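You operate a simulated robot arm through the tools that you are given. There is no shell and no other tool.

The job below is to be done with a simulated robot arm. You get a single attempt, and the scene is never put back.

Task
Wind 1.00 m of tape on to the reel, then switch to Hold.
Fine: press Zero once before winding, switch to Free, crank till the counter reads 1.00 m.

The check looks at the end state, three seconds after you hand in, the way a careful person would. Anything else that was tipped, shoved, dropped, spilled or broken makes it a failure.

Robot
A 7-joint arm with a fingered hand, fixed in place. Base frame: the origin is at the foot of the arm, x ahead of it, y to its left, z up; the work surface is at about z = 800. Lengths are in mm, angles in rad, forces in N, time in s.
With the tool pointing down near the work surface it reaches from about 200 to 800 mm from the base axis. Its first joint turns from -2.897 to 2.897 rad. Payload 4.9 kg.
The TCP is the grasp point between the finger pads, 32 mm short of the fingertips. In the tool frame z runs along the fingers and y along their closing line. The gripper opens to 192 mm. The gripper's body begins 89 mm behind the TCP. The gripper is a hand of 3 fingers: y runs from the thumb to the fingers, the wrist lies at [0, 0, -267] in the tool frame, and closing takes about 1.5 s.
Orientation is that of the tool frame in the base frame, as [roll, pitch, yaw] about the fixed x, y, z axes, in that order (R = Rz(yaw) Ry(pitch) Rx(roll)). With the fingers straight down and closing along the base's y, the tool's x points along the base's -x, its y along +y and its z along -z.

Tools
- The arm moves only by the tool move_arm. Its argument "motion" is a list of rows, each a list of 2 entries, a list of its own where there are three numbers: the shift along the base's x, y, z in units of 400 mm (1.0 is 400 mm), then the turn, a rotation vector about the base's x, y, z in units of 180 degrees (1.0 is 180 degrees). In form: [[[x, y, z], [rx, ry, rz]], ...]. A call has 1 to 20 rows; each row is the pose to reach, as a shift and turn from the pose commanded when the call began. "gripper" is the gripper command, from -1 (fully open) to 1 (shut), values between in proportion, set as the call begins (left out, the last holds). A call with a number of a shift or a turn outside -1 to 1 is refused whole. Rows are played at 5 a second. More than 50 mm and 0.15 rad between two rows, or a gripper value outside its range, and nothing of the call is played. Where a pose cannot be reached the arm comes as near as it can. A force on the tool above 90 N (or 10 N above the force at the start of the call, whichever is more), or a blocked arm, ends the call early, and 0.2 s more pass. The fingers move at their own pace (about 153 mm/s each) and stop on an object; they squeeze with about 29 N. The grip force told is the motor's: it shows also when the fingers shut on nothing. Time passes only in rows, and 0.2 s behind the last, so rows that repeat a pose let the fingers close. It gives the time, the measured TCP pose, the force on the tool (base axes), the opening and the grip force at its end, in the units of the frame above (readings bear some noise), with the torque about the TCP (base axes, N m) and any sound that the robot's microphone picked up, and new pictures: "views" is both (left out), scene, wrist or none.
- Cameras (640 x 400 px; columns grow to the right, rows downward): "scene" is fixed at [400.5, 500.3, 1422.2]; the picture's right is [-1.00, 0.05, 0.00], its down [0.05, 0.94, -0.33] and it looks along [-0.02, -0.33, -0.94] (base axes); focal length 254 px, centre (320, 200). "wrist" rides on the gripper at [80, -46, -113] in the tool frame; the picture's right is [0.50, 0.87, 0.00], its down [-0.67, 0.39, -0.63] and it looks along [-0.55, 0.32, 0.78] (tool axes); focal length 226 px, centre (320, 200). There is no depth. A picture from a camera that has moved, and an enlarged one, comes with that camera's place and axes in the base frame and with its lens.
- set_fingers(finger1, finger2, thumb_bend): sets how far each is bent, from 0 (flat) to 1 (curled in); at 0.3 the hand is open as for a grip, at 0.7 the pads meet at the TCP. One left out holds its place. A second passes; each finger stops where it meets its share of the squeeze, and holds until it gets a number again. A gripper value or a shape takes the hand back. It gives what a move gives, with no picture; readings hold the bend of each and the force on the fingers (four entries, about 0 where the hand has none), thumb and palm.
- hand_shape(shape): the hand has 3 fingers and takes this shape, open, in about a second: jaw (thumb against the fingers, like two jaws); tri (thumb and two fingers); tip (a fingertip pinch); poke (one finger out to press); point (the index stretched); flat (the hand flat); cup (the hand cupped); fist (a fist). The gripper value then closes the fingers along that shape, each until it touches; the sizes above hold for jaw. It gives what a move gives, with no picture.
- zoom(camera, box): a new picture of the part [left, top, right, bottom] of that camera's present view, enlarged. It takes no simulated time.
- close_job(): hands the job in; it is judged then, once.

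Places have to be worked out from the pictures, the camera data and where the tool is seen. Open the gripper and draw the arm clear of the work before you hand the job in, unless the task says otherwise.

The tools are called as a command line: name --argument value ..., lists and objects as JSON in quotes. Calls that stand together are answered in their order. move_arm: Moves the arm, as the interface text tells. Its arguments: {"type":"object","properties":{"motion":{"type":"array","items":{"type":"array"}},"gripper":{"type":"number"},"views":{"type":"string","enum":["both","scene","wrist","none"]}},"required":["motion"]} The other tools are called the same way: hand_shape (shape) gives the hand a shape; set_fingers (finger1, finger2, thumb_bend) moves the fingers one by one; zoom (camera, box) takes an enlarged picture of a part of a camera's view; close_job () hands the job in.

At the start:

```text
t: 0.0
tool_pos: [478.0, 253.3, 1116.7]
tool_rot: [3.14, -0.001, 3.141]
ft_force: [0.1, 0.0, -1.1]
wrist_torque: [-0.01, 0.01, -0.02]
opening: 192.1
gripper_force: 0.1
shape: jaw
bend: [0.3, 0.3, 0.3]
finger forces: [0.0, 0.0, 0.0, 0.0, 0.0, 0.0]
```

scene: 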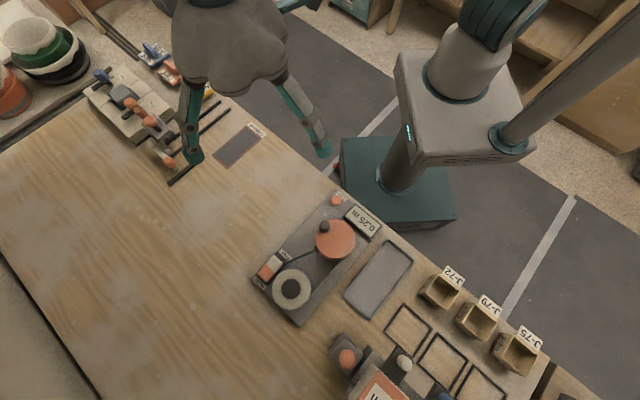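
wrist: 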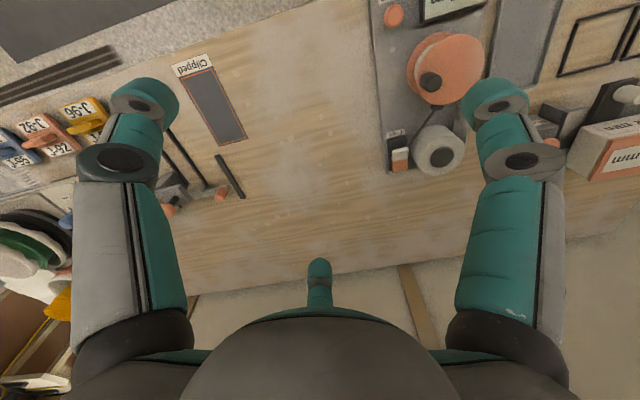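

The device (orange reel with crank knob, counter showing 0.25 m, an orange button, a switch and a grey tape roll) sits near image centre of the scene view. I zoom in to read its details.

zoom --camera "scene" --box '[240, 180, 400, 330]'

zoom --camera "wrist" --box '[360, 0, 520, 190]'

```text
2.67 times, centred on (320, 255) of scene
camera zoom: at [400.5, 500.3, 1422.2], right [-1.0, 0.05, 0.0], down [0.05, 0.94, -0.33], along [-0.02, -0.33, -0.94], focal length 677 px, centre (320, 53)
```

zoom: 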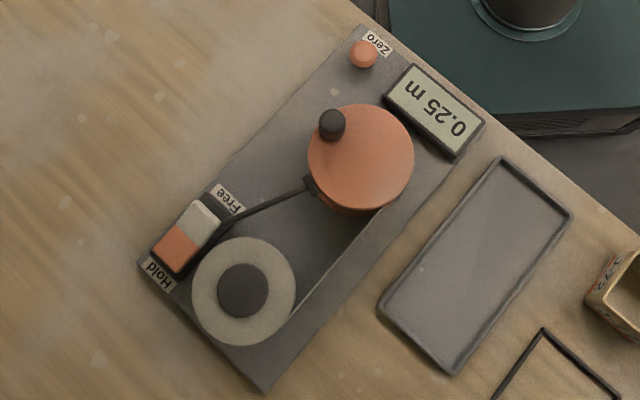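

```text
2.11 times, centred on (440, 95) of wrist
camera zoom: at [398.7, 207.2, 1228.0], right [-0.5, 0.87, 0.0], down [0.67, 0.39, 0.63], along [0.55, 0.32, -0.78], focal length 476 px, centre (67, 421)
```

zoom: 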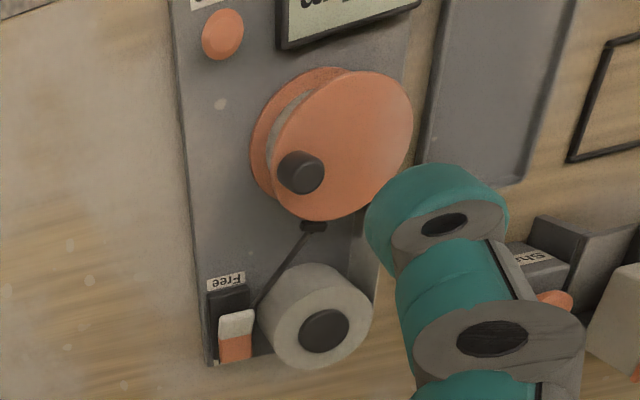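

Triangulating from both views: Zero button at about (350, 295, 826), reel centre about (359, 398), knob about (384, 371) with its top around z 890–900, switch around (510, 452). I'll shape the hand as a poke and move over the Zero area at a safe height to see where the finger ends up.

hand_shape --shape "poke"

move_arm --motion '[[[-0.06, 0.03, -0.04], [0, 0, 0]], [[-0.12, 0.06, -0.08], [0, 0, 0]], [[-0.18, 0.09, -0.12], [0, 0, 0]], [[-0.24, 0.12, -0.16], [0, 0, 0]], [[-0.24, 0.12, -0.16], [0, 0, 0]]]'

```text
t: 0.9
tool_pos: [477.7, 254.0, 1116.8]
tool_rot: [-3.141, 0.002, 3.141]
ft_force: [-0.3, -0.1, -0.1]
wrist_torque: [-0.01, 0.02, -0.01]
opening: 0.1
gripper_force: 0.1
shape: poke
bend: [1.0, 1.0, 0.91]
finger forces: [0.0, 0.1, 0.0, 0.0, 0.0, 0.0]
```

```text
t: 2.1
tool_pos: [379.0, 302.2, 1050.7]
tool_rot: [3.141, 0.0, 3.141]
ft_force: [0.5, 0.6, 0.3]
wrist_torque: [0.03, -0.01, -0.01]
opening: 0.0
gripper_force: 0.0
shape: poke
bend: [1.0, 1.0, 0.91]
finger forces: [0.0, 0.0, 0.1, 0.1, 0.0, 0.0]
camera wrist: at [301.2, 256.1, 1162.3], right [-0.5, 0.87, 0.0], down [0.67, 0.39, 0.63], along [0.55, 0.32, -0.78], focal length 226 px, centre (320, 200)
```

scene: 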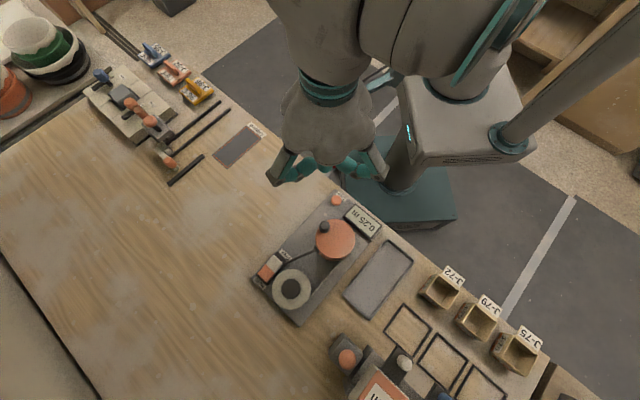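
wrist: 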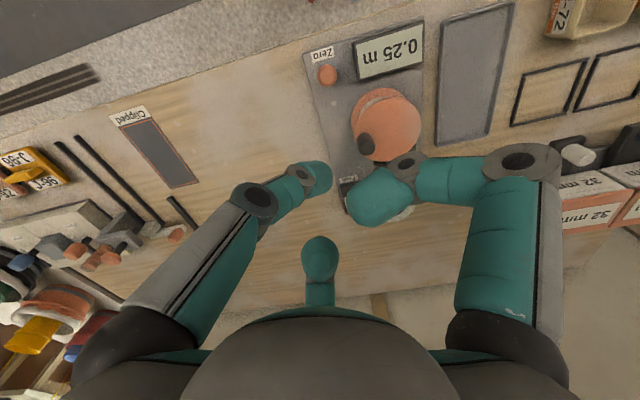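

The wrist view now shows the counter 0.25 m and Zero clearly. I want to see how the poke shape really leaves the fingers, so I zoom on the hand and on the panel.

zoom --camera "scene" --box '[260, 80, 420, 220]'

zoom --camera "wrist" --box '[240, 20, 460, 240]'

```text
2.86 times, centred on (340, 150) of scene
camera zoom: at [400.5, 500.3, 1422.2], right [-1.0, 0.05, 0.0], down [0.05, 0.94, -0.33], along [-0.02, -0.33, -0.94], focal length 725 px, centre (263, 343)
```

zoom: 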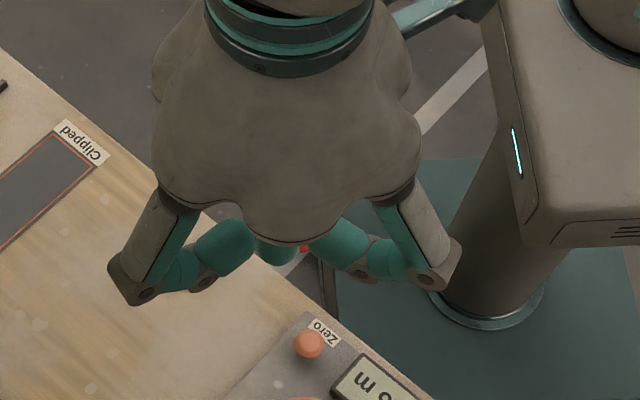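

```text
1.82 times, centred on (350, 130) of wrist
camera zoom: at [301.2, 256.1, 1162.3], right [-0.5, 0.87, 0.0], down [0.67, 0.39, 0.63], along [0.55, 0.32, -0.78], focal length 411 px, centre (266, 327)
```

zoom: 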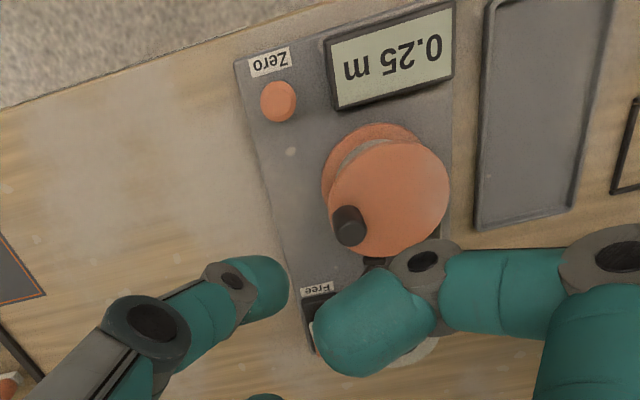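

The poke shape curls all fingers in, so it doesn't give a clear pointing tip here. I'll try the "point" shape and look again from the same safe place.

hand_shape --shape "point"

move_arm --motion '[[[0, 0, 0], [0, 0, 0]]]'

```text
t: 3.0
tool_pos: [379.7, 301.9, 1051.4]
tool_rot: [-3.141, 0.001, 3.141]
ft_force: [0.1, 0.7, -0.2]
wrist_torque: [0.02, 0.04, 0.0]
opening: 184.5
gripper_force: 0.0
shape: point
bend: [0.7, 1.0, 0.78]
finger forces: [0.1, 0.0, 0.1, 0.0, 0.0, 0.0]
```

```text
t: 3.4
tool_pos: [381.5, 302.2, 1051.1]
tool_rot: [3.141, 0.002, 3.141]
ft_force: [0.0, 0.3, -0.1]
wrist_torque: [-0.05, 0.02, -0.01]
opening: 184.7
gripper_force: 0.1
shape: point
bend: [0.7, 1.0, 0.78]
finger forces: [0.0, 0.1, 0.0, 0.0, 0.1, 0.1]
camera wrist: at [301.3, 256.0, 1162.5], right [-0.5, 0.87, 0.0], down [0.67, 0.39, 0.63], along [0.55, 0.32, -0.78], focal length 226 px, centre (320, 200)
```

scene: 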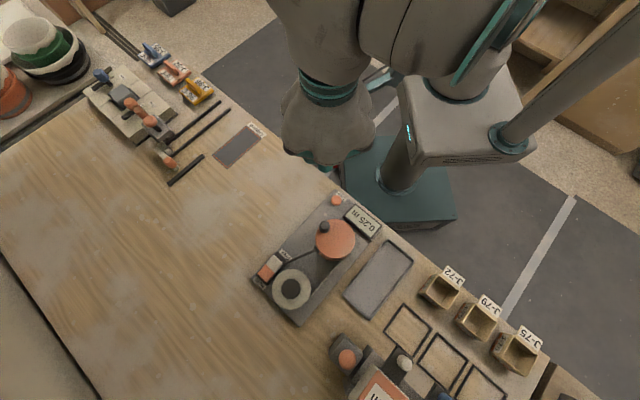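
wrist: 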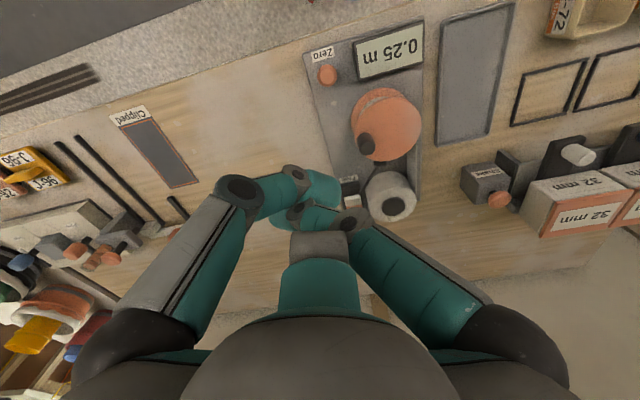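

The pointed shape has changed the finger positions; I zoom in to see the tips.

zoom --camera "wrist" --box '[200, 130, 480, 330]'

zoom --camera "scene" --box '[270, 100, 390, 210]'

```text
2.00 times, centred on (340, 230) of wrist
camera zoom: at [301.3, 256.0, 1162.5], right [-0.5, 0.87, 0.0], down [0.67, 0.39, 0.63], along [0.55, 0.32, -0.78], focal length 452 px, centre (280, 140)
```

zoom: 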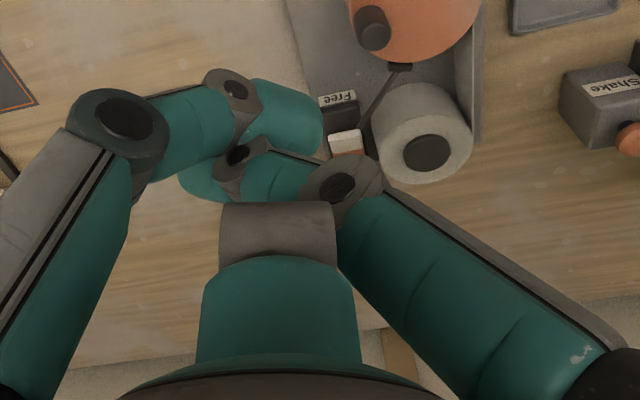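

```text
3.64 times, centred on (330, 155) of scene
camera zoom: at [400.5, 500.3, 1422.2], right [-1.0, 0.05, 0.0], down [0.05, 0.94, -0.33], along [-0.02, -0.33, -0.94], focal length 923 px, centre (284, 364)
```

zoom: 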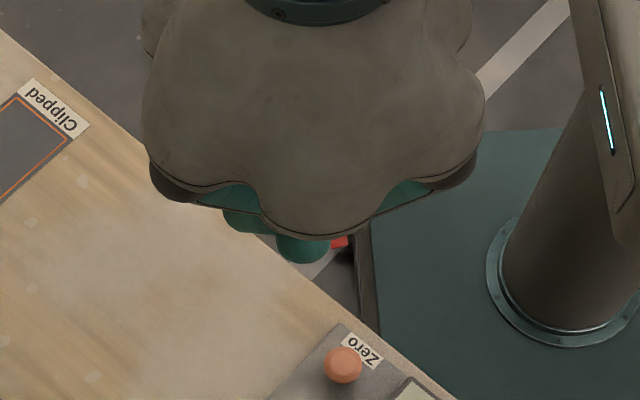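

The point shape crosses fingers in an unclear way. I'll try the "tip" shape and close it, which should bring the fingertips together at a known spot on the tool axis.

hand_shape --shape "tip"

move_arm --motion '[[[0, 0, 0], [0, 0, 0]], [[0, 0, 0], [0, 0, 0]], [[0, 0, 0], [0, 0, 0]], [[0, 0, 0], [0, 0, 0]], [[0, 0, 0], [0, 0, 0]], [[0, 0, 0], [0, 0, 0]], [[0, 0, 0], [0, 0, 0]], [[0, 0, 0], [0, 0, 0]]]' --gripper 1

zoom --camera "wrist" --box '[200, 130, 480, 330]'

zoom --camera "scene" --box '[260, 80, 420, 220]'

```text
t: 4.3
tool_pos: [380.4, 302.4, 1049.7]
tool_rot: [3.141, 0.0, -3.141]
ft_force: [0.3, -0.5, 0.1]
wrist_torque: [0.04, -0.03, 0.05]
opening: 192.0
gripper_force: 0.0
shape: tip
bend: [0.3, 0.3, 0.3]
finger forces: [0.0, 0.1, 0.0, 0.0, 0.0, 0.0]
```

```text
t: 6.1
tool_pos: [379.6, 301.9, 1050.0]
tool_rot: [3.141, 0.0, -3.141]
ft_force: [0.0, -0.4, -0.6]
wrist_torque: [-0.01, 0.01, -0.01]
opening: 0.0
gripper_force: 28.6
shape: tip
bend: [0.7, 0.7, 0.7]
finger forces: [0.0, 0.0, 0.0, 0.0, 0.1, 0.0]
camera wrist: at [301.4, 256.0, 1162.5], right [-0.5, 0.87, 0.0], down [0.67, 0.39, 0.63], along [0.55, 0.32, -0.78], focal length 226 px, centre (320, 200)
```

scene: 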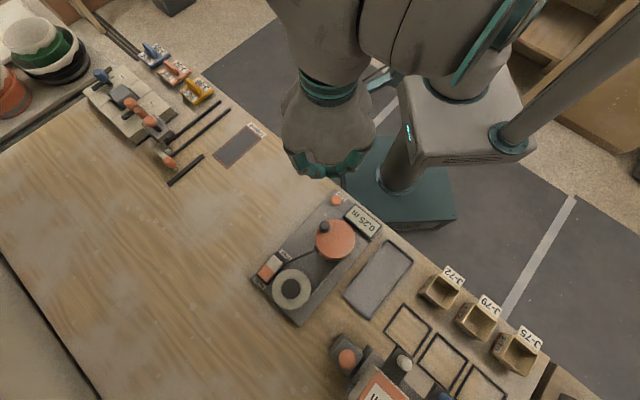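
wrist: 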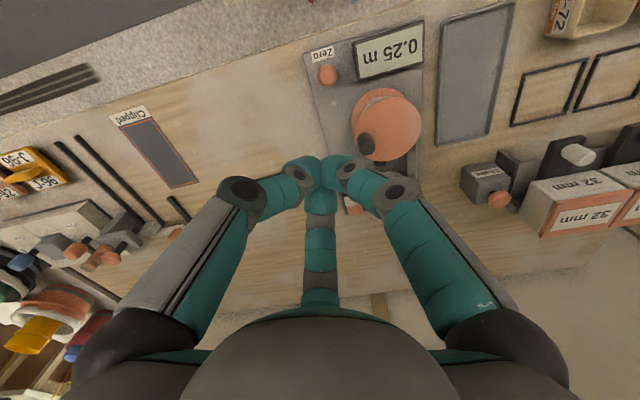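

```text
2.00 times, centred on (340, 230) of wrist
camera zoom: at [301.4, 256.0, 1162.5], right [-0.5, 0.87, 0.0], down [0.67, 0.39, 0.63], along [0.55, 0.32, -0.78], focal length 452 px, centre (280, 140)
```

zoom: 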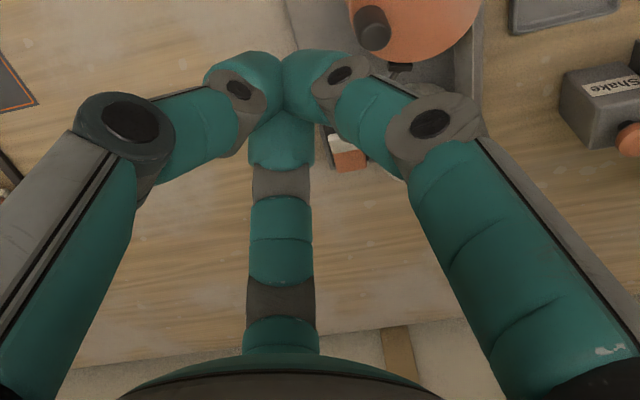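

```text
2.86 times, centred on (340, 150) of scene
camera zoom: at [400.5, 500.3, 1422.2], right [-1.0, 0.05, 0.0], down [0.05, 0.94, -0.33], along [-0.02, -0.33, -0.94], focal length 725 px, centre (263, 343)
```

zoom: 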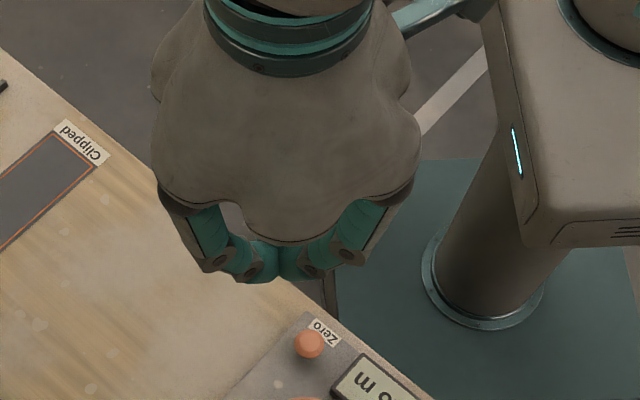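

With "tip" closed, the three fingertips meet on the tool axis, so I can use that as a compact pusher. I'll place it above Zero at (350, 295), with the tips about 30 mm above the button, and check before pressing.

move_arm --motion '[[[-0.039, -0.008, -0.06], [0, 0, 0]], [[-0.079, -0.016, -0.14], [0, 0, 0]], [[-0.079, -0.016, -0.24], [0, 0, 0]], [[-0.079, -0.016, -0.34], [0, 0, 0]], [[-0.079, -0.016, -0.4], [0, 0, 0]], [[-0.079, -0.016, -0.4], [0, 0, 0]]]'

zoom --camera "wrist" --box '[220, 80, 420, 240]'

zoom --camera "scene" --box '[260, 120, 420, 260]'

```text
t: 7.5
tool_pos: [350.1, 296.0, 890.6]
tool_rot: [3.14, 0.001, 3.14]
ft_force: [0.8, 0.3, -1.1]
wrist_torque: [-0.02, 0.02, 0.0]
opening: 0.0
gripper_force: 28.9
shape: tip
bend: [0.7, 0.7, 0.7]
finger forces: [0.0, 0.0, 0.0, 0.0, 0.1, 0.1]
camera wrist: at [270.3, 250.1, 1003.0], right [-0.5, 0.87, 0.0], down [0.67, 0.39, 0.63], along [0.55, 0.32, -0.78], focal length 226 px, centre (320, 200)
```

scene: 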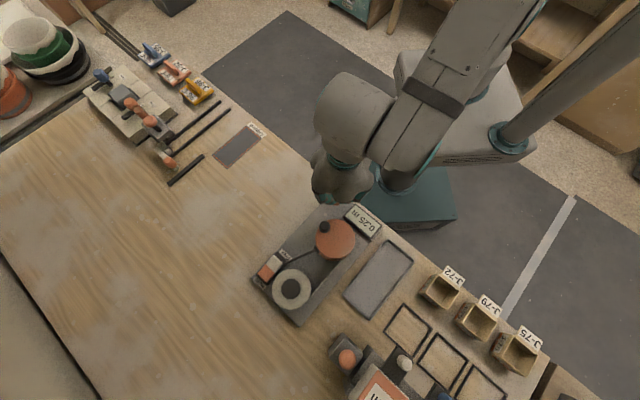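
wrist: 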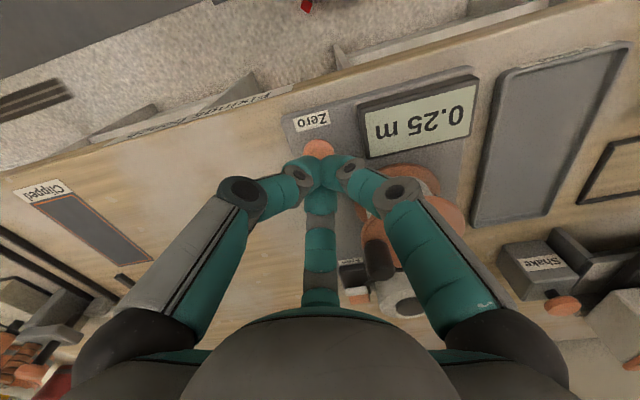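

```text
2.50 times, centred on (320, 160) of wrist
camera zoom: at [270.3, 250.1, 1003.0], right [-0.5, 0.87, 0.0], down [0.67, 0.39, 0.63], along [0.55, 0.32, -0.78], focal length 565 px, centre (320, 300)
```

zoom: 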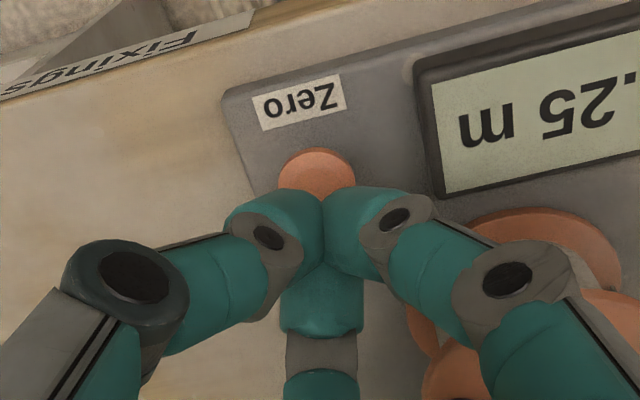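

```text
2.86 times, centred on (340, 190) of scene
camera zoom: at [400.5, 500.3, 1422.2], right [-1.0, 0.05, 0.0], down [0.05, 0.94, -0.33], along [-0.02, -0.33, -0.94], focal length 725 px, centre (263, 229)
```

zoom: 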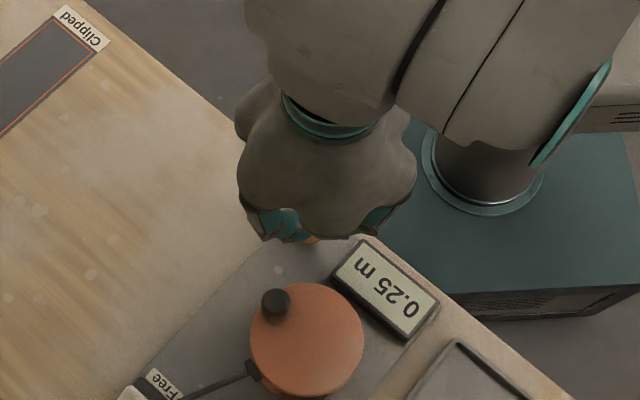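

The button lies on the tool axis within a few mm and the counter housing is only about z 822, so descent is clear. I go down most of the way, then in small steps while watching force and sound.

move_arm --motion '[[[0, 0, -0.025], [0, 0, 0]], [[0, 0, -0.05], [0, 0, 0]], [[0, 0, -0.05], [0, 0, 0]]]' --views "wrist"

```text
t: 8.3
tool_pos: [350.5, 296.6, 870.8]
tool_rot: [3.139, 0.0, 3.141]
ft_force: [0.7, -0.7, 1.6]
wrist_torque: [0.0, -0.02, -0.01]
opening: 0.2
gripper_force: 29.0
shape: tip
bend: [0.7, 0.7, 0.7]
finger forces: [0.1, 0.1, 0.1, 0.0, 0.1, 0.1]
camera wrist: at [271.7, 250.2, 983.5], right [-0.5, 0.87, 0.0], down [0.67, 0.39, 0.63], along [0.55, 0.32, -0.78], focal length 226 px, centre (320, 200)
```

wrist: 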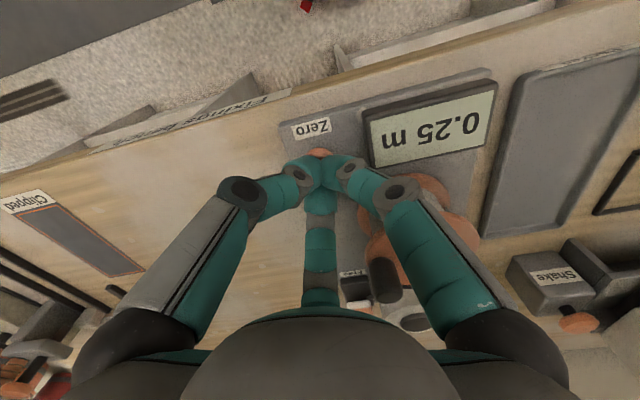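

No contact yet (force ~0); the tips should be near z 839. I continue down in small steps.

move_arm --motion '[[[0, 0, -0.01], [0, 0, 0]], [[0, 0, -0.02], [0, 0, 0]], [[0, 0, -0.02], [0, 0, 0]]]' --views "wrist"

```text
t: 9.1
tool_pos: [350.2, 295.3, 863.3]
tool_rot: [3.139, 0.003, 3.141]
ft_force: [0.9, 1.1, 4.8]
wrist_torque: [0.03, -0.02, -0.04]
opening: 0.0
gripper_force: 29.2
shape: tip
bend: [0.7, 0.7, 0.7]
finger forces: [0.0, 0.0, 0.1, 0.1, 0.0, 0.1]
heard: click
camera wrist: at [271.8, 248.5, 975.9], right [-0.5, 0.87, 0.0], down [0.67, 0.39, 0.63], along [0.55, 0.32, -0.77], focal length 226 px, centre (320, 200)
```

wrist: 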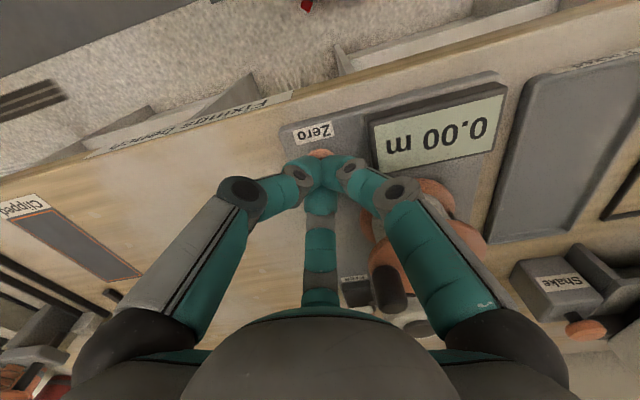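

A click was heard and the counter reads 0.00 m. I lift straight up and then move across above the Free/Hold switch for a close look.

move_arm --motion '[[[0, 0, 0.06], [0, 0, 0]], [[0, 0, 0.16], [0, 0, 0]], [[0, 0, 0.26], [0, 0, 0]], [[0, 0, 0.35], [0, 0, 0]], [[0.07, 0.07, 0.35], [0, 0, 0]], [[0.14, 0.14, 0.35], [0, 0, 0]], [[0.21, 0.21, 0.35], [0, 0, 0]], [[0.28, 0.28, 0.35], [0, 0, 0]], [[0.35, 0.35, 0.35], [0, 0, 0]], [[0.4, 0.39, 0.35], [0, 0, 0]], [[0.4, 0.39, 0.35], [0, 0, 0]]]'

zoom --camera "wrist" --box '[220, 60, 420, 220]'

```text
t: 11.5
tool_pos: [510.6, 450.7, 1006.2]
tool_rot: [3.141, 0.0, 3.14]
ft_force: [-0.3, -0.6, -0.2]
wrist_torque: [0.01, 0.02, -0.01]
opening: 0.3
gripper_force: 29.1
shape: tip
bend: [0.7, 0.7, 0.7]
finger forces: [0.1, 0.0, 0.0, 0.1, 0.1, 0.0]
camera wrist: at [431.4, 403.8, 1117.6], right [-0.5, 0.87, 0.0], down [0.67, 0.39, 0.63], along [0.55, 0.32, -0.78], focal length 226 px, centre (320, 200)
```

scene: 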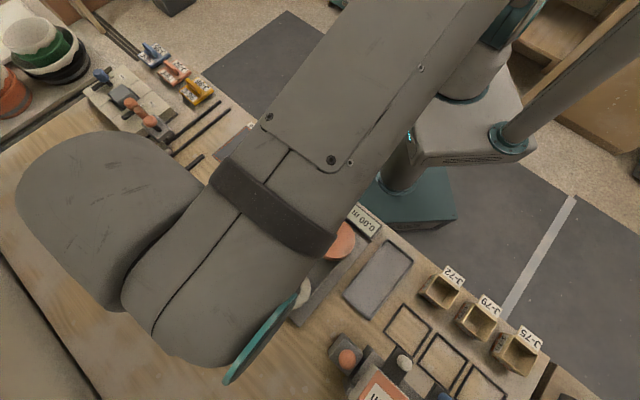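
wrist: 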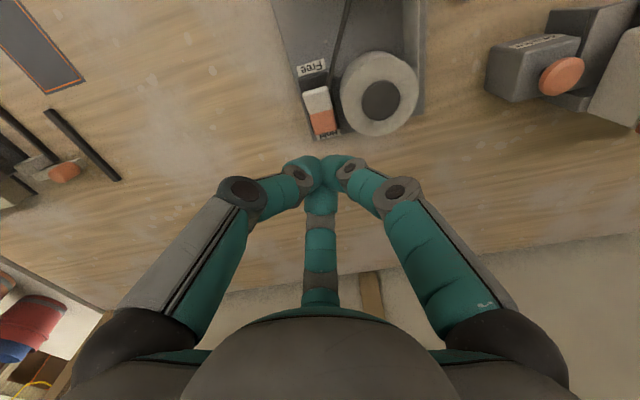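

```text
2.50 times, centred on (320, 140) of wrist
camera zoom: at [431.4, 403.8, 1117.6], right [-0.5, 0.87, 0.0], down [0.67, 0.39, 0.63], along [0.55, 0.32, -0.78], focal length 565 px, centre (320, 350)
```

zoom: 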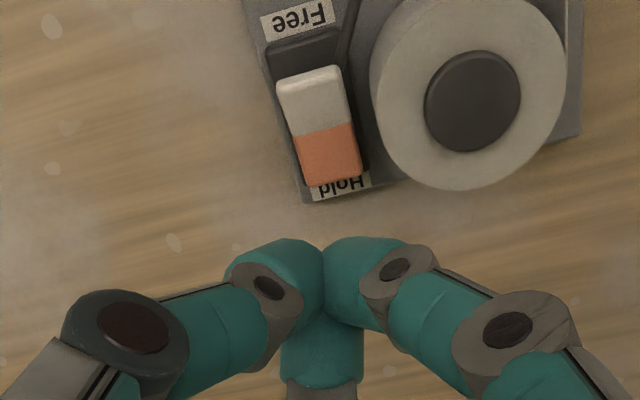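

The switch looks like a white/orange piece at the Hold end of a dark recess, centred near (511, 450). I need to know whether it slides or rocks, so I lower the camera closer, with the fingers kept past it.

move_arm --motion '[[[0.06, 0.04, -0.08], [0, 0, 0]], [[0.12, 0.07, -0.17], [0, 0, 0]], [[0.12, 0.07, -0.22], [0, 0, 0]], [[0.12, 0.07, -0.22], [0, 0, 0]]]'

zoom --camera "wrist" --box '[240, 0, 400, 130]'

zoom --camera "scene" --box '[240, 180, 400, 330]'

```text
t: 12.5
tool_pos: [557.5, 480.1, 915.9]
tool_rot: [3.141, 0.001, 3.14]
ft_force: [-0.2, 1.0, 0.2]
wrist_torque: [-0.04, 0.0, 0.0]
opening: 0.0
gripper_force: 29.1
shape: tip
bend: [0.7, 0.7, 0.7]
finger forces: [0.1, 0.0, 0.0, 0.0, 0.0, 0.0]
camera wrist: at [479.0, 433.6, 1028.8], right [-0.5, 0.87, 0.0], down [0.67, 0.39, 0.63], along [0.55, 0.32, -0.78], focal length 226 px, centre (320, 200)
```

scene: 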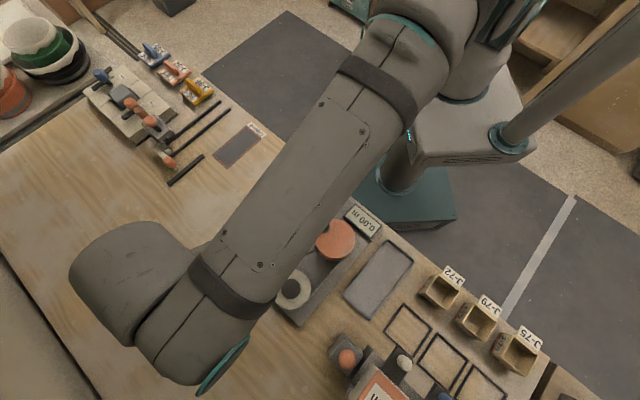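
wrist: 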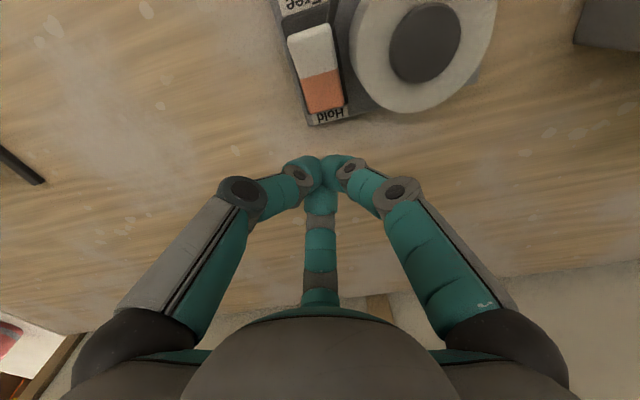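

```text
3.08 times, centred on (320, 65) of wrist
camera zoom: at [479.0, 433.6, 1028.8], right [-0.5, 0.87, 0.0], down [0.67, 0.39, 0.63], along [0.55, 0.32, -0.78], focal length 696 px, centre (320, 615)
```

zoom: 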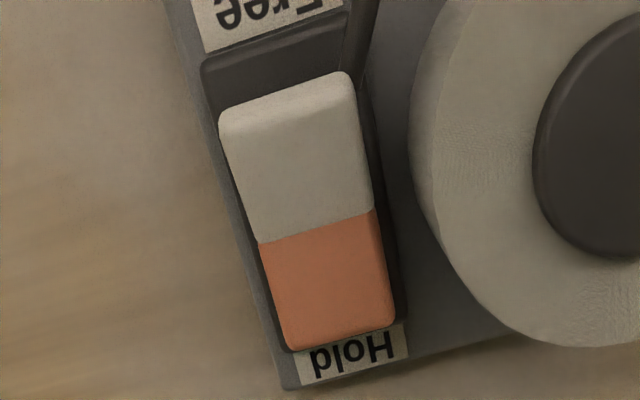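

```text
2.67 times, centred on (320, 255) of scene
camera zoom: at [400.5, 500.3, 1422.2], right [-1.0, 0.05, 0.0], down [0.05, 0.94, -0.33], along [-0.02, -0.33, -0.94], focal length 677 px, centre (320, 53)
```

zoom: 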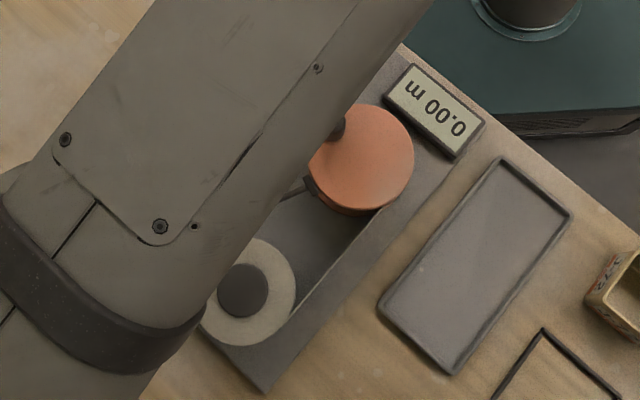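

The white (Free) end stands proud of the housing while the orange (Hold) end is pressed in — so it is a rocker, pivot near (511, 452). I'll press the white end near (497, 438). The supply roll (top ~z 861) is close by, so I turn the hand 31° so that the gap between fingers faces the roll, staying higher while moving.

move_arm --motion '[[[0, 0, 0.05], [0, 0, 0.034]], [[-0.04, -0.03, 0.05], [0, 0, 0.069]], [[-0.08, -0.055, 0.05], [0, 0, 0.103]], [[-0.12, -0.08, 0.05], [0, 0, 0.138]], [[-0.1535, -0.102, 0.05], [0, 0, 0.172]], [[-0.1535, -0.102, 0.05], [0, 0, 0.172]]]'

zoom --camera "wrist" --box '[240, 60, 400, 190]'

```text
t: 13.9
tool_pos: [498.1, 439.4, 938.7]
tool_rot: [-3.141, 0.0, -2.601]
ft_force: [0.2, 1.0, 0.6]
wrist_torque: [0.02, -0.02, 0.01]
opening: 0.1
gripper_force: 29.1
shape: tip
bend: [0.7, 0.7, 0.7]
finger forces: [0.1, 0.1, 0.0, 0.1, 0.1, 0.0]
camera wrist: at [453.3, 358.1, 1050.3], right [-0.87, 0.48, 0.0], down [0.38, 0.68, 0.63], along [0.31, 0.55, -0.78], focal length 226 px, centre (320, 200)
```

scene: 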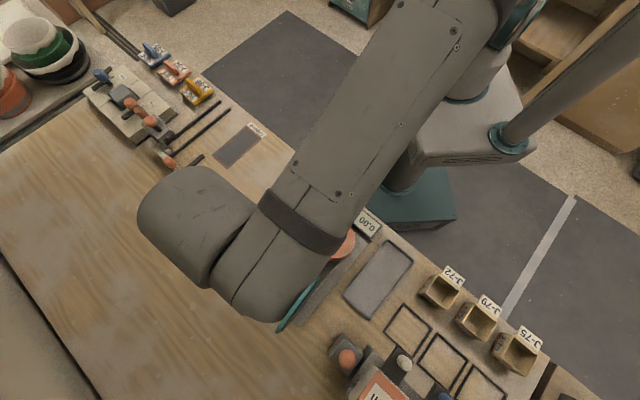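
wrist: 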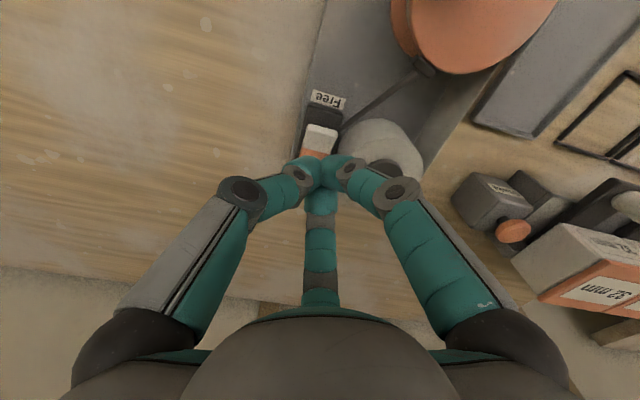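

```text
3.08 times, centred on (320, 125) of wrist
camera zoom: at [453.3, 358.1, 1050.3], right [-0.87, 0.48, 0.0], down [0.38, 0.68, 0.63], along [0.31, 0.55, -0.78], focal length 696 px, centre (320, 431)
```

zoom: 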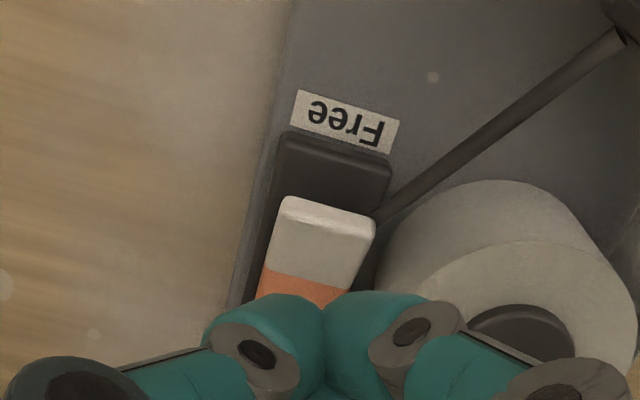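

Triangulating the white end gives top z≈842 against a housing at about z≈817, with the orange end lower, which fits a rocker held at Hold. I descend gently on the white end near (494.5, 435.5), first to just above it.

move_arm --motion '[[[-0.006, -0.006, -0.05], [0, 0, 0]], [[-0.006, -0.006, -0.09], [0, 0, 0]], [[-0.006, -0.006, -0.11], [0, 0, 0]], [[-0.006, -0.006, -0.11], [0, 0, 0]]]' --views "wrist"

zoom --camera "wrist" --box '[240, 80, 400, 210]'

```text
t: 14.9
tool_pos: [494.0, 436.3, 891.1]
tool_rot: [-3.141, 0.0, -2.602]
ft_force: [0.5, 0.0, 0.1]
wrist_torque: [-0.02, 0.03, 0.0]
opening: 0.2
gripper_force: 29.3
shape: tip
bend: [0.7, 0.7, 0.7]
finger forces: [0.1, 0.0, 0.0, 0.1, 0.0, 0.1]
camera wrist: at [450.6, 355.1, 1003.6], right [-0.87, 0.49, 0.0], down [0.38, 0.68, 0.63], along [0.31, 0.55, -0.78], focal length 226 px, centre (320, 200)
```

wrist: 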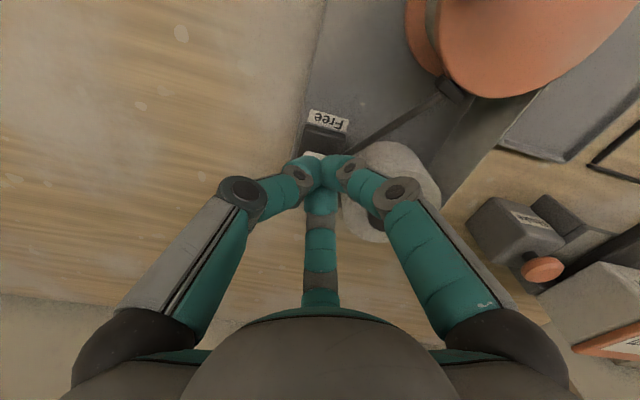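

```text
3.08 times, centred on (320, 145) of wrist
camera zoom: at [450.6, 355.1, 1003.6], right [-0.87, 0.49, 0.0], down [0.38, 0.68, 0.63], along [0.31, 0.55, -0.78], focal length 696 px, centre (320, 369)
```

zoom: 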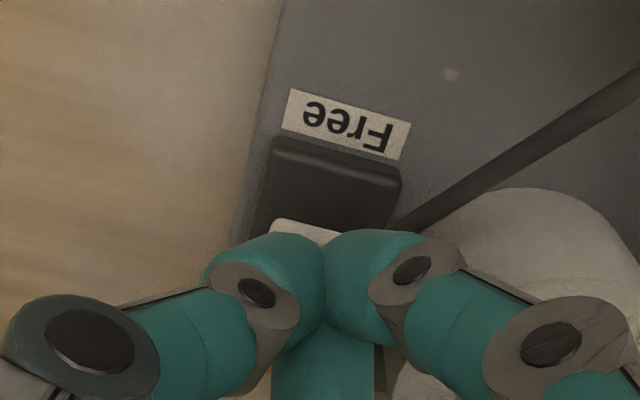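

The tips sit just above the white end, roughly centred. I step down slowly and watch force and sound.

move_arm --motion '[[[0.006, -0.003, -0.01], [0, 0, 0]], [[0.006, -0.003, -0.02], [0, 0, 0]], [[0.006, -0.003, -0.03], [0, 0, 0]], [[0.006, -0.003, -0.03], [0, 0, 0]]]' --views "none"

```text
t: 15.9
tool_pos: [496.5, 434.7, 880.2]
tool_rot: [3.141, 0.0, -2.603]
ft_force: [0.5, 0.2, -0.2]
wrist_torque: [-0.01, 0.01, 0.0]
opening: 0.0
gripper_force: 28.4
shape: tip
bend: [0.7, 0.7, 0.7]
finger forces: [0.1, 0.0, 0.0, 0.0, 0.1, 0.0]
```

No contact yet at TCP z 880. Continuing down in 3 mm steps.

move_arm --motion '[[[0, 0, -0.0075], [0, 0, 0]], [[0, 0, -0.015], [0, 0, 0]], [[0, 0, -0.015], [0, 0, 0]]]' --views "none"

```text
t: 16.7
tool_pos: [498.0, 435.6, 877.1]
tool_rot: [3.139, 0.005, -2.6]
ft_force: [-3.1, -2.7, 22.5]
wrist_torque: [-0.1, 0.19, -0.04]
opening: 0.0
gripper_force: 29.1
shape: tip
bend: [0.7, 0.7, 0.7]
finger forces: [0.0, 0.0, 0.0, 0.0, 0.0, 0.0]
```

Contact at 22 N with no click. Before pressing more, I look at the state.

move_arm --motion '[[[0, 0, 0], [0, 0, 0]]]'

zoom --camera "wrist" --box '[240, 80, 400, 210]'

```text
t: 17.1
tool_pos: [496.9, 437.1, 875.4]
tool_rot: [3.139, 0.006, -2.601]
ft_force: [-3.0, -0.6, 29.4]
wrist_torque: [-0.1, 0.18, -0.01]
opening: 0.0
gripper_force: 29.2
shape: tip
bend: [0.7, 0.7, 0.7]
finger forces: [0.1, 0.1, 0.0, 0.0, 0.0, 0.1]
camera wrist: at [452.9, 355.4, 988.1], right [-0.87, 0.49, 0.0], down [0.37, 0.68, 0.64], along [0.31, 0.55, -0.77], focal length 226 px, centre (320, 200)
```

scene: 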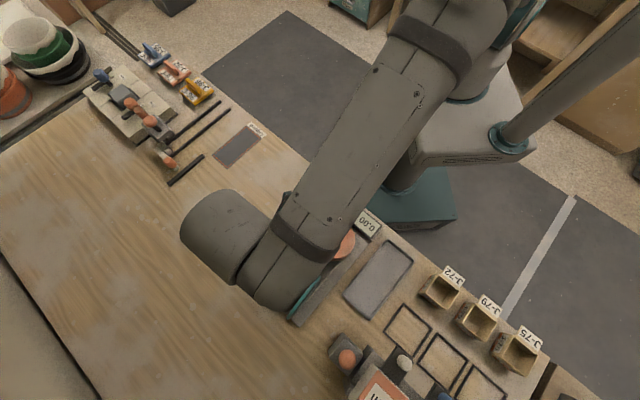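
wrist: 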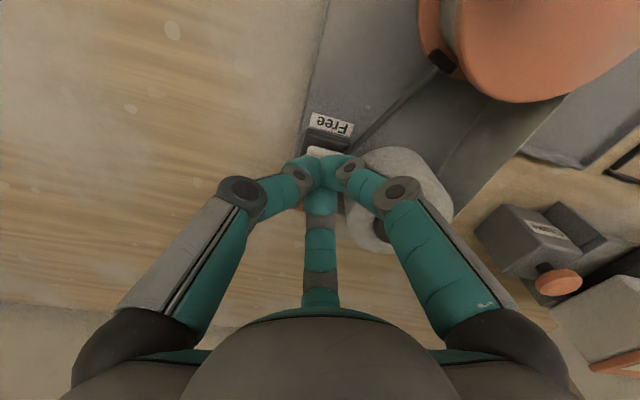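

```text
3.08 times, centred on (320, 145) of wrist
camera zoom: at [452.9, 355.4, 988.1], right [-0.87, 0.49, 0.0], down [0.37, 0.68, 0.64], along [0.31, 0.55, -0.77], focal length 696 px, centre (320, 369)
```

zoom: 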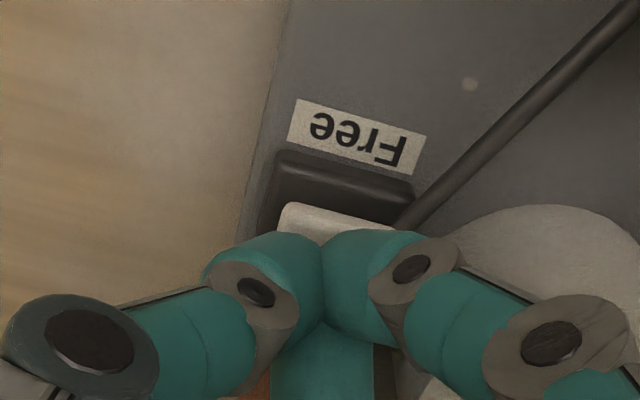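

The white edge has visibly gone down some mm since contact, so it is rocking. I press on in small steps.

move_arm --motion '[[[0, 0, -0.005], [0, 0, 0]], [[0, 0, -0.005], [0, 0, 0]]]' --views "none"

```text
t: 17.7
tool_pos: [496.2, 435.8, 876.3]
tool_rot: [3.141, 0.007, -2.601]
ft_force: [-9.3, -2.4, 47.2]
wrist_torque: [-0.14, 0.46, -0.02]
opening: 0.2
gripper_force: 29.0
shape: tip
bend: [0.7, 0.7, 0.7]
finger forces: [0.0, 0.0, 0.0, 0.0, 0.0, 0.1]
```

Force rises to 47 N with no further motion, so it is against a stop. I lift off and look at the switch state.

move_arm --motion '[[[0, 0, 0.03], [0, 0, 0]], [[0, 0, 0.1], [0, 0, 0]], [[0, 0, 0.17], [0, 0, 0]], [[0.06, 0.06, 0.2], [0, 0, 0]], [[0.12, 0.12, 0.2], [0, 0, 0]], [[0.18, 0.18, 0.2], [0, 0, 0]], [[0.18, 0.18, 0.2], [0, 0, 0]]]'

zoom --camera "wrist" --box '[240, 0, 400, 130]'

```text
t: 19.3
tool_pos: [568.4, 507.4, 952.2]
tool_rot: [3.141, 0.0, -2.603]
ft_force: [-0.1, -0.4, -0.5]
wrist_torque: [0.0, 0.0, 0.0]
opening: 0.0
gripper_force: 29.7
shape: tip
bend: [0.7, 0.7, 0.7]
finger forces: [0.0, 0.1, 0.0, 0.0, 0.0, 0.0]
camera wrist: at [524.2, 426.8, 1064.1], right [-0.87, 0.49, 0.0], down [0.38, 0.68, 0.63], along [0.31, 0.55, -0.78], focal length 226 px, centre (320, 200)
```

scene: 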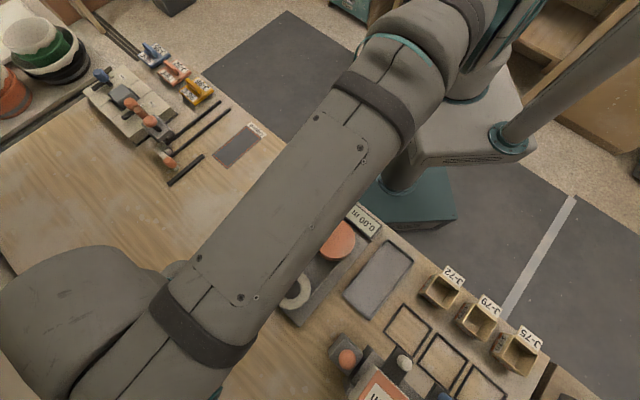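
wrist: 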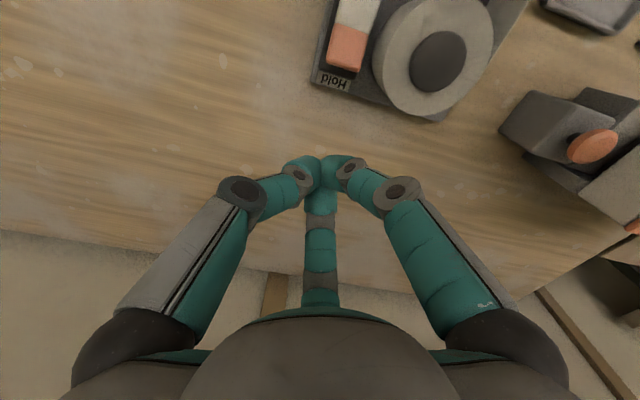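

```text
3.08 times, centred on (320, 65) of wrist
camera zoom: at [524.2, 426.8, 1064.1], right [-0.87, 0.49, 0.0], down [0.38, 0.68, 0.63], along [0.31, 0.55, -0.78], focal length 696 px, centre (320, 615)
```

zoom: 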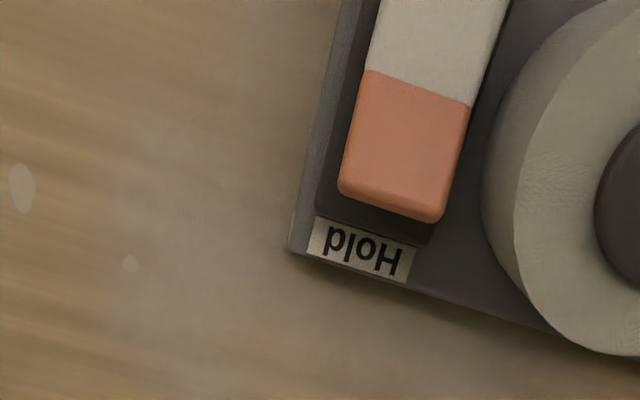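

The orange end now shows its end face and a gap to the Hold label, suggesting it may have rocked to Free. To compare fairly, I return to the exact earlier viewing pose.

move_arm --motion '[[[-0.006, -0.014, -0.02], [0, 0, -0.034]], [[-0.012, -0.028, -0.04], [0, 0, -0.069]], [[-0.018, -0.042, -0.06], [0, 0, -0.103]], [[-0.024, -0.056, -0.08], [0, 0, -0.138]], [[-0.0265, -0.069, -0.09], [0, 0, -0.172]], [[-0.0265, -0.069, -0.09], [0, 0, -0.172]]]' --views "wrist"

zoom --camera "wrist" --box '[240, 0, 400, 130]'

```text
t: 20.7
tool_pos: [559.0, 479.4, 915.8]
tool_rot: [-3.141, -0.001, 3.138]
ft_force: [1.0, 0.3, -0.1]
wrist_torque: [-0.02, -0.01, 0.01]
opening: 0.0
gripper_force: 28.7
shape: tip
bend: [0.7, 0.7, 0.7]
finger forces: [0.1, 0.0, 0.1, 0.0, 0.0, 0.0]
camera wrist: at [479.8, 432.8, 1027.6], right [-0.5, 0.87, 0.0], down [0.67, 0.39, 0.63], along [0.55, 0.31, -0.78], focal length 226 px, centre (320, 200)
```

wrist: 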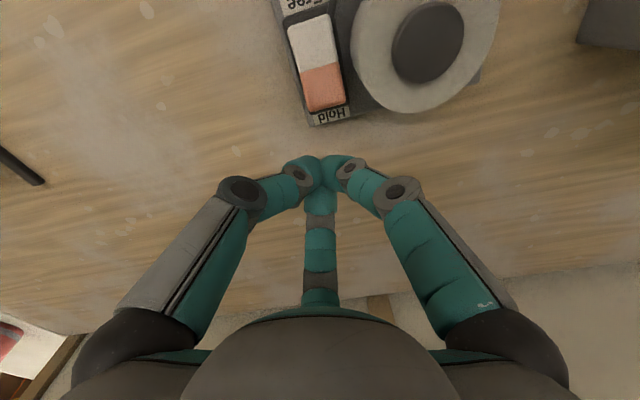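

```text
3.08 times, centred on (320, 65) of wrist
camera zoom: at [479.8, 432.8, 1027.6], right [-0.5, 0.87, 0.0], down [0.67, 0.39, 0.63], along [0.55, 0.31, -0.78], focal length 696 px, centre (320, 615)
```

zoom: 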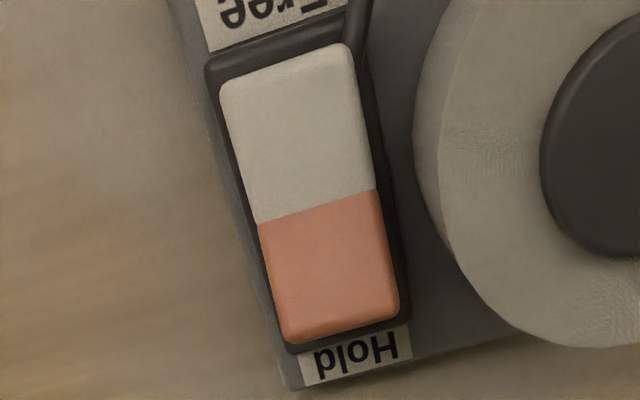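

Same pose, and now the white (Free) end is down and the orange (Hold) end stands up — the switch is on Free. Now I go up and over the reel, turning the hand +90° so the wrist camera can see the counter while cranking.

move_arm --motion '[[[0, 0, 0.1], [0, 0, 0.045]], [[0, 0, 0.2], [0, 0, 0.09]], [[-0.06, -0.015, 0.2], [0, 0, 0.135]], [[-0.12, -0.03, 0.2], [0, 0, 0.18]], [[-0.18, -0.045, 0.2], [0, 0, 0.225]], [[-0.24, -0.06, 0.2], [0, 0, 0.27]], [[-0.3, -0.08, 0.2], [0, 0, 0.315]], [[-0.36, -0.1, 0.2], [0, 0, 0.36]], [[-0.42, -0.12, 0.2], [0, 0, 0.405]], [[-0.48, -0.14, 0.2], [0, 0, 0.45]], [[-0.528, -0.15, 0.2], [0, 0, 0.495]], [[-0.528, -0.15, 0.2], [0, 0, 0.5]], [[-0.528, -0.15, 0.2], [0, 0, 0.5]]]'

zoom --camera "wrist" --box '[220, 20, 420, 180]'

zoom --camera "scene" --box '[240, 180, 400, 330]'

```text
t: 23.5
tool_pos: [346.5, 417.5, 995.2]
tool_rot: [-3.141, 0.0, -1.569]
ft_force: [-0.7, -0.2, 0.3]
wrist_torque: [0.01, -0.01, 0.0]
opening: 0.1
gripper_force: 29.1
shape: tip
bend: [0.7, 0.7, 0.7]
finger forces: [0.0, 0.0, 0.1, 0.0, 0.0, 0.0]
camera wrist: at [393.9, 337.5, 1107.7], right [-0.87, -0.5, 0.0], down [-0.39, 0.67, 0.63], along [-0.32, 0.55, -0.78], focal length 226 px, centre (320, 200)
```

scene: 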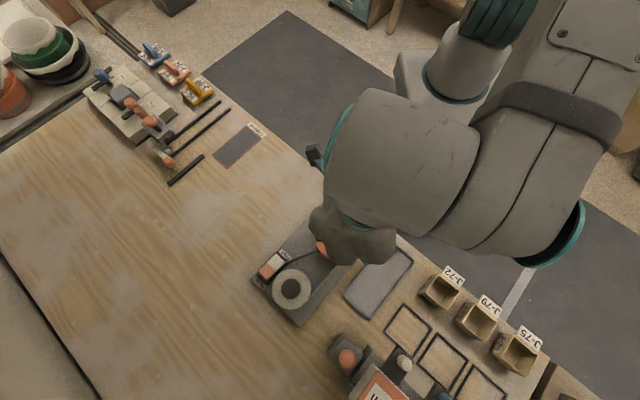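
wrist: 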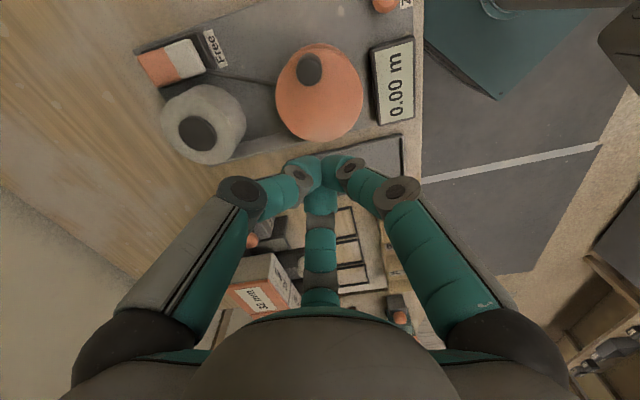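

```text
2.50 times, centred on (320, 100) of wrist
camera zoom: at [393.9, 337.5, 1107.7], right [-0.87, -0.5, 0.0], down [-0.39, 0.67, 0.63], along [-0.32, 0.55, -0.78], focal length 565 px, centre (320, 450)
```

zoom: 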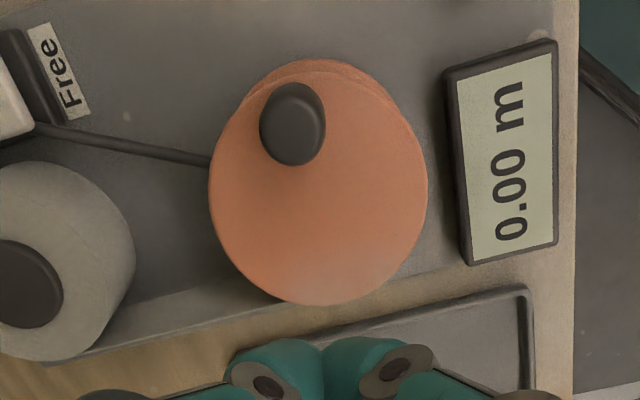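

```text
2.67 times, centred on (320, 255) of scene
camera zoom: at [400.5, 500.3, 1422.2], right [-1.0, 0.05, 0.0], down [0.05, 0.94, -0.33], along [-0.02, -0.33, -0.94], focal length 677 px, centre (320, 53)
```

zoom: 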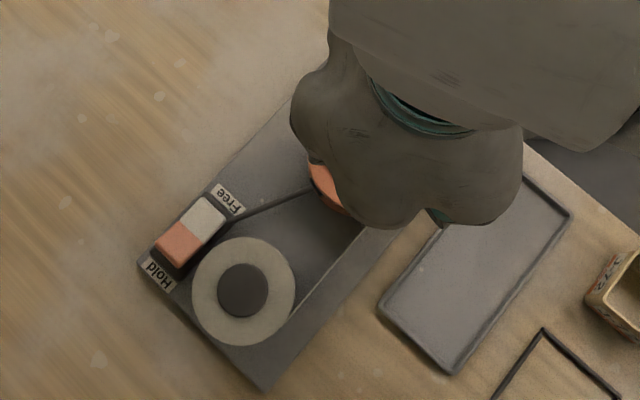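

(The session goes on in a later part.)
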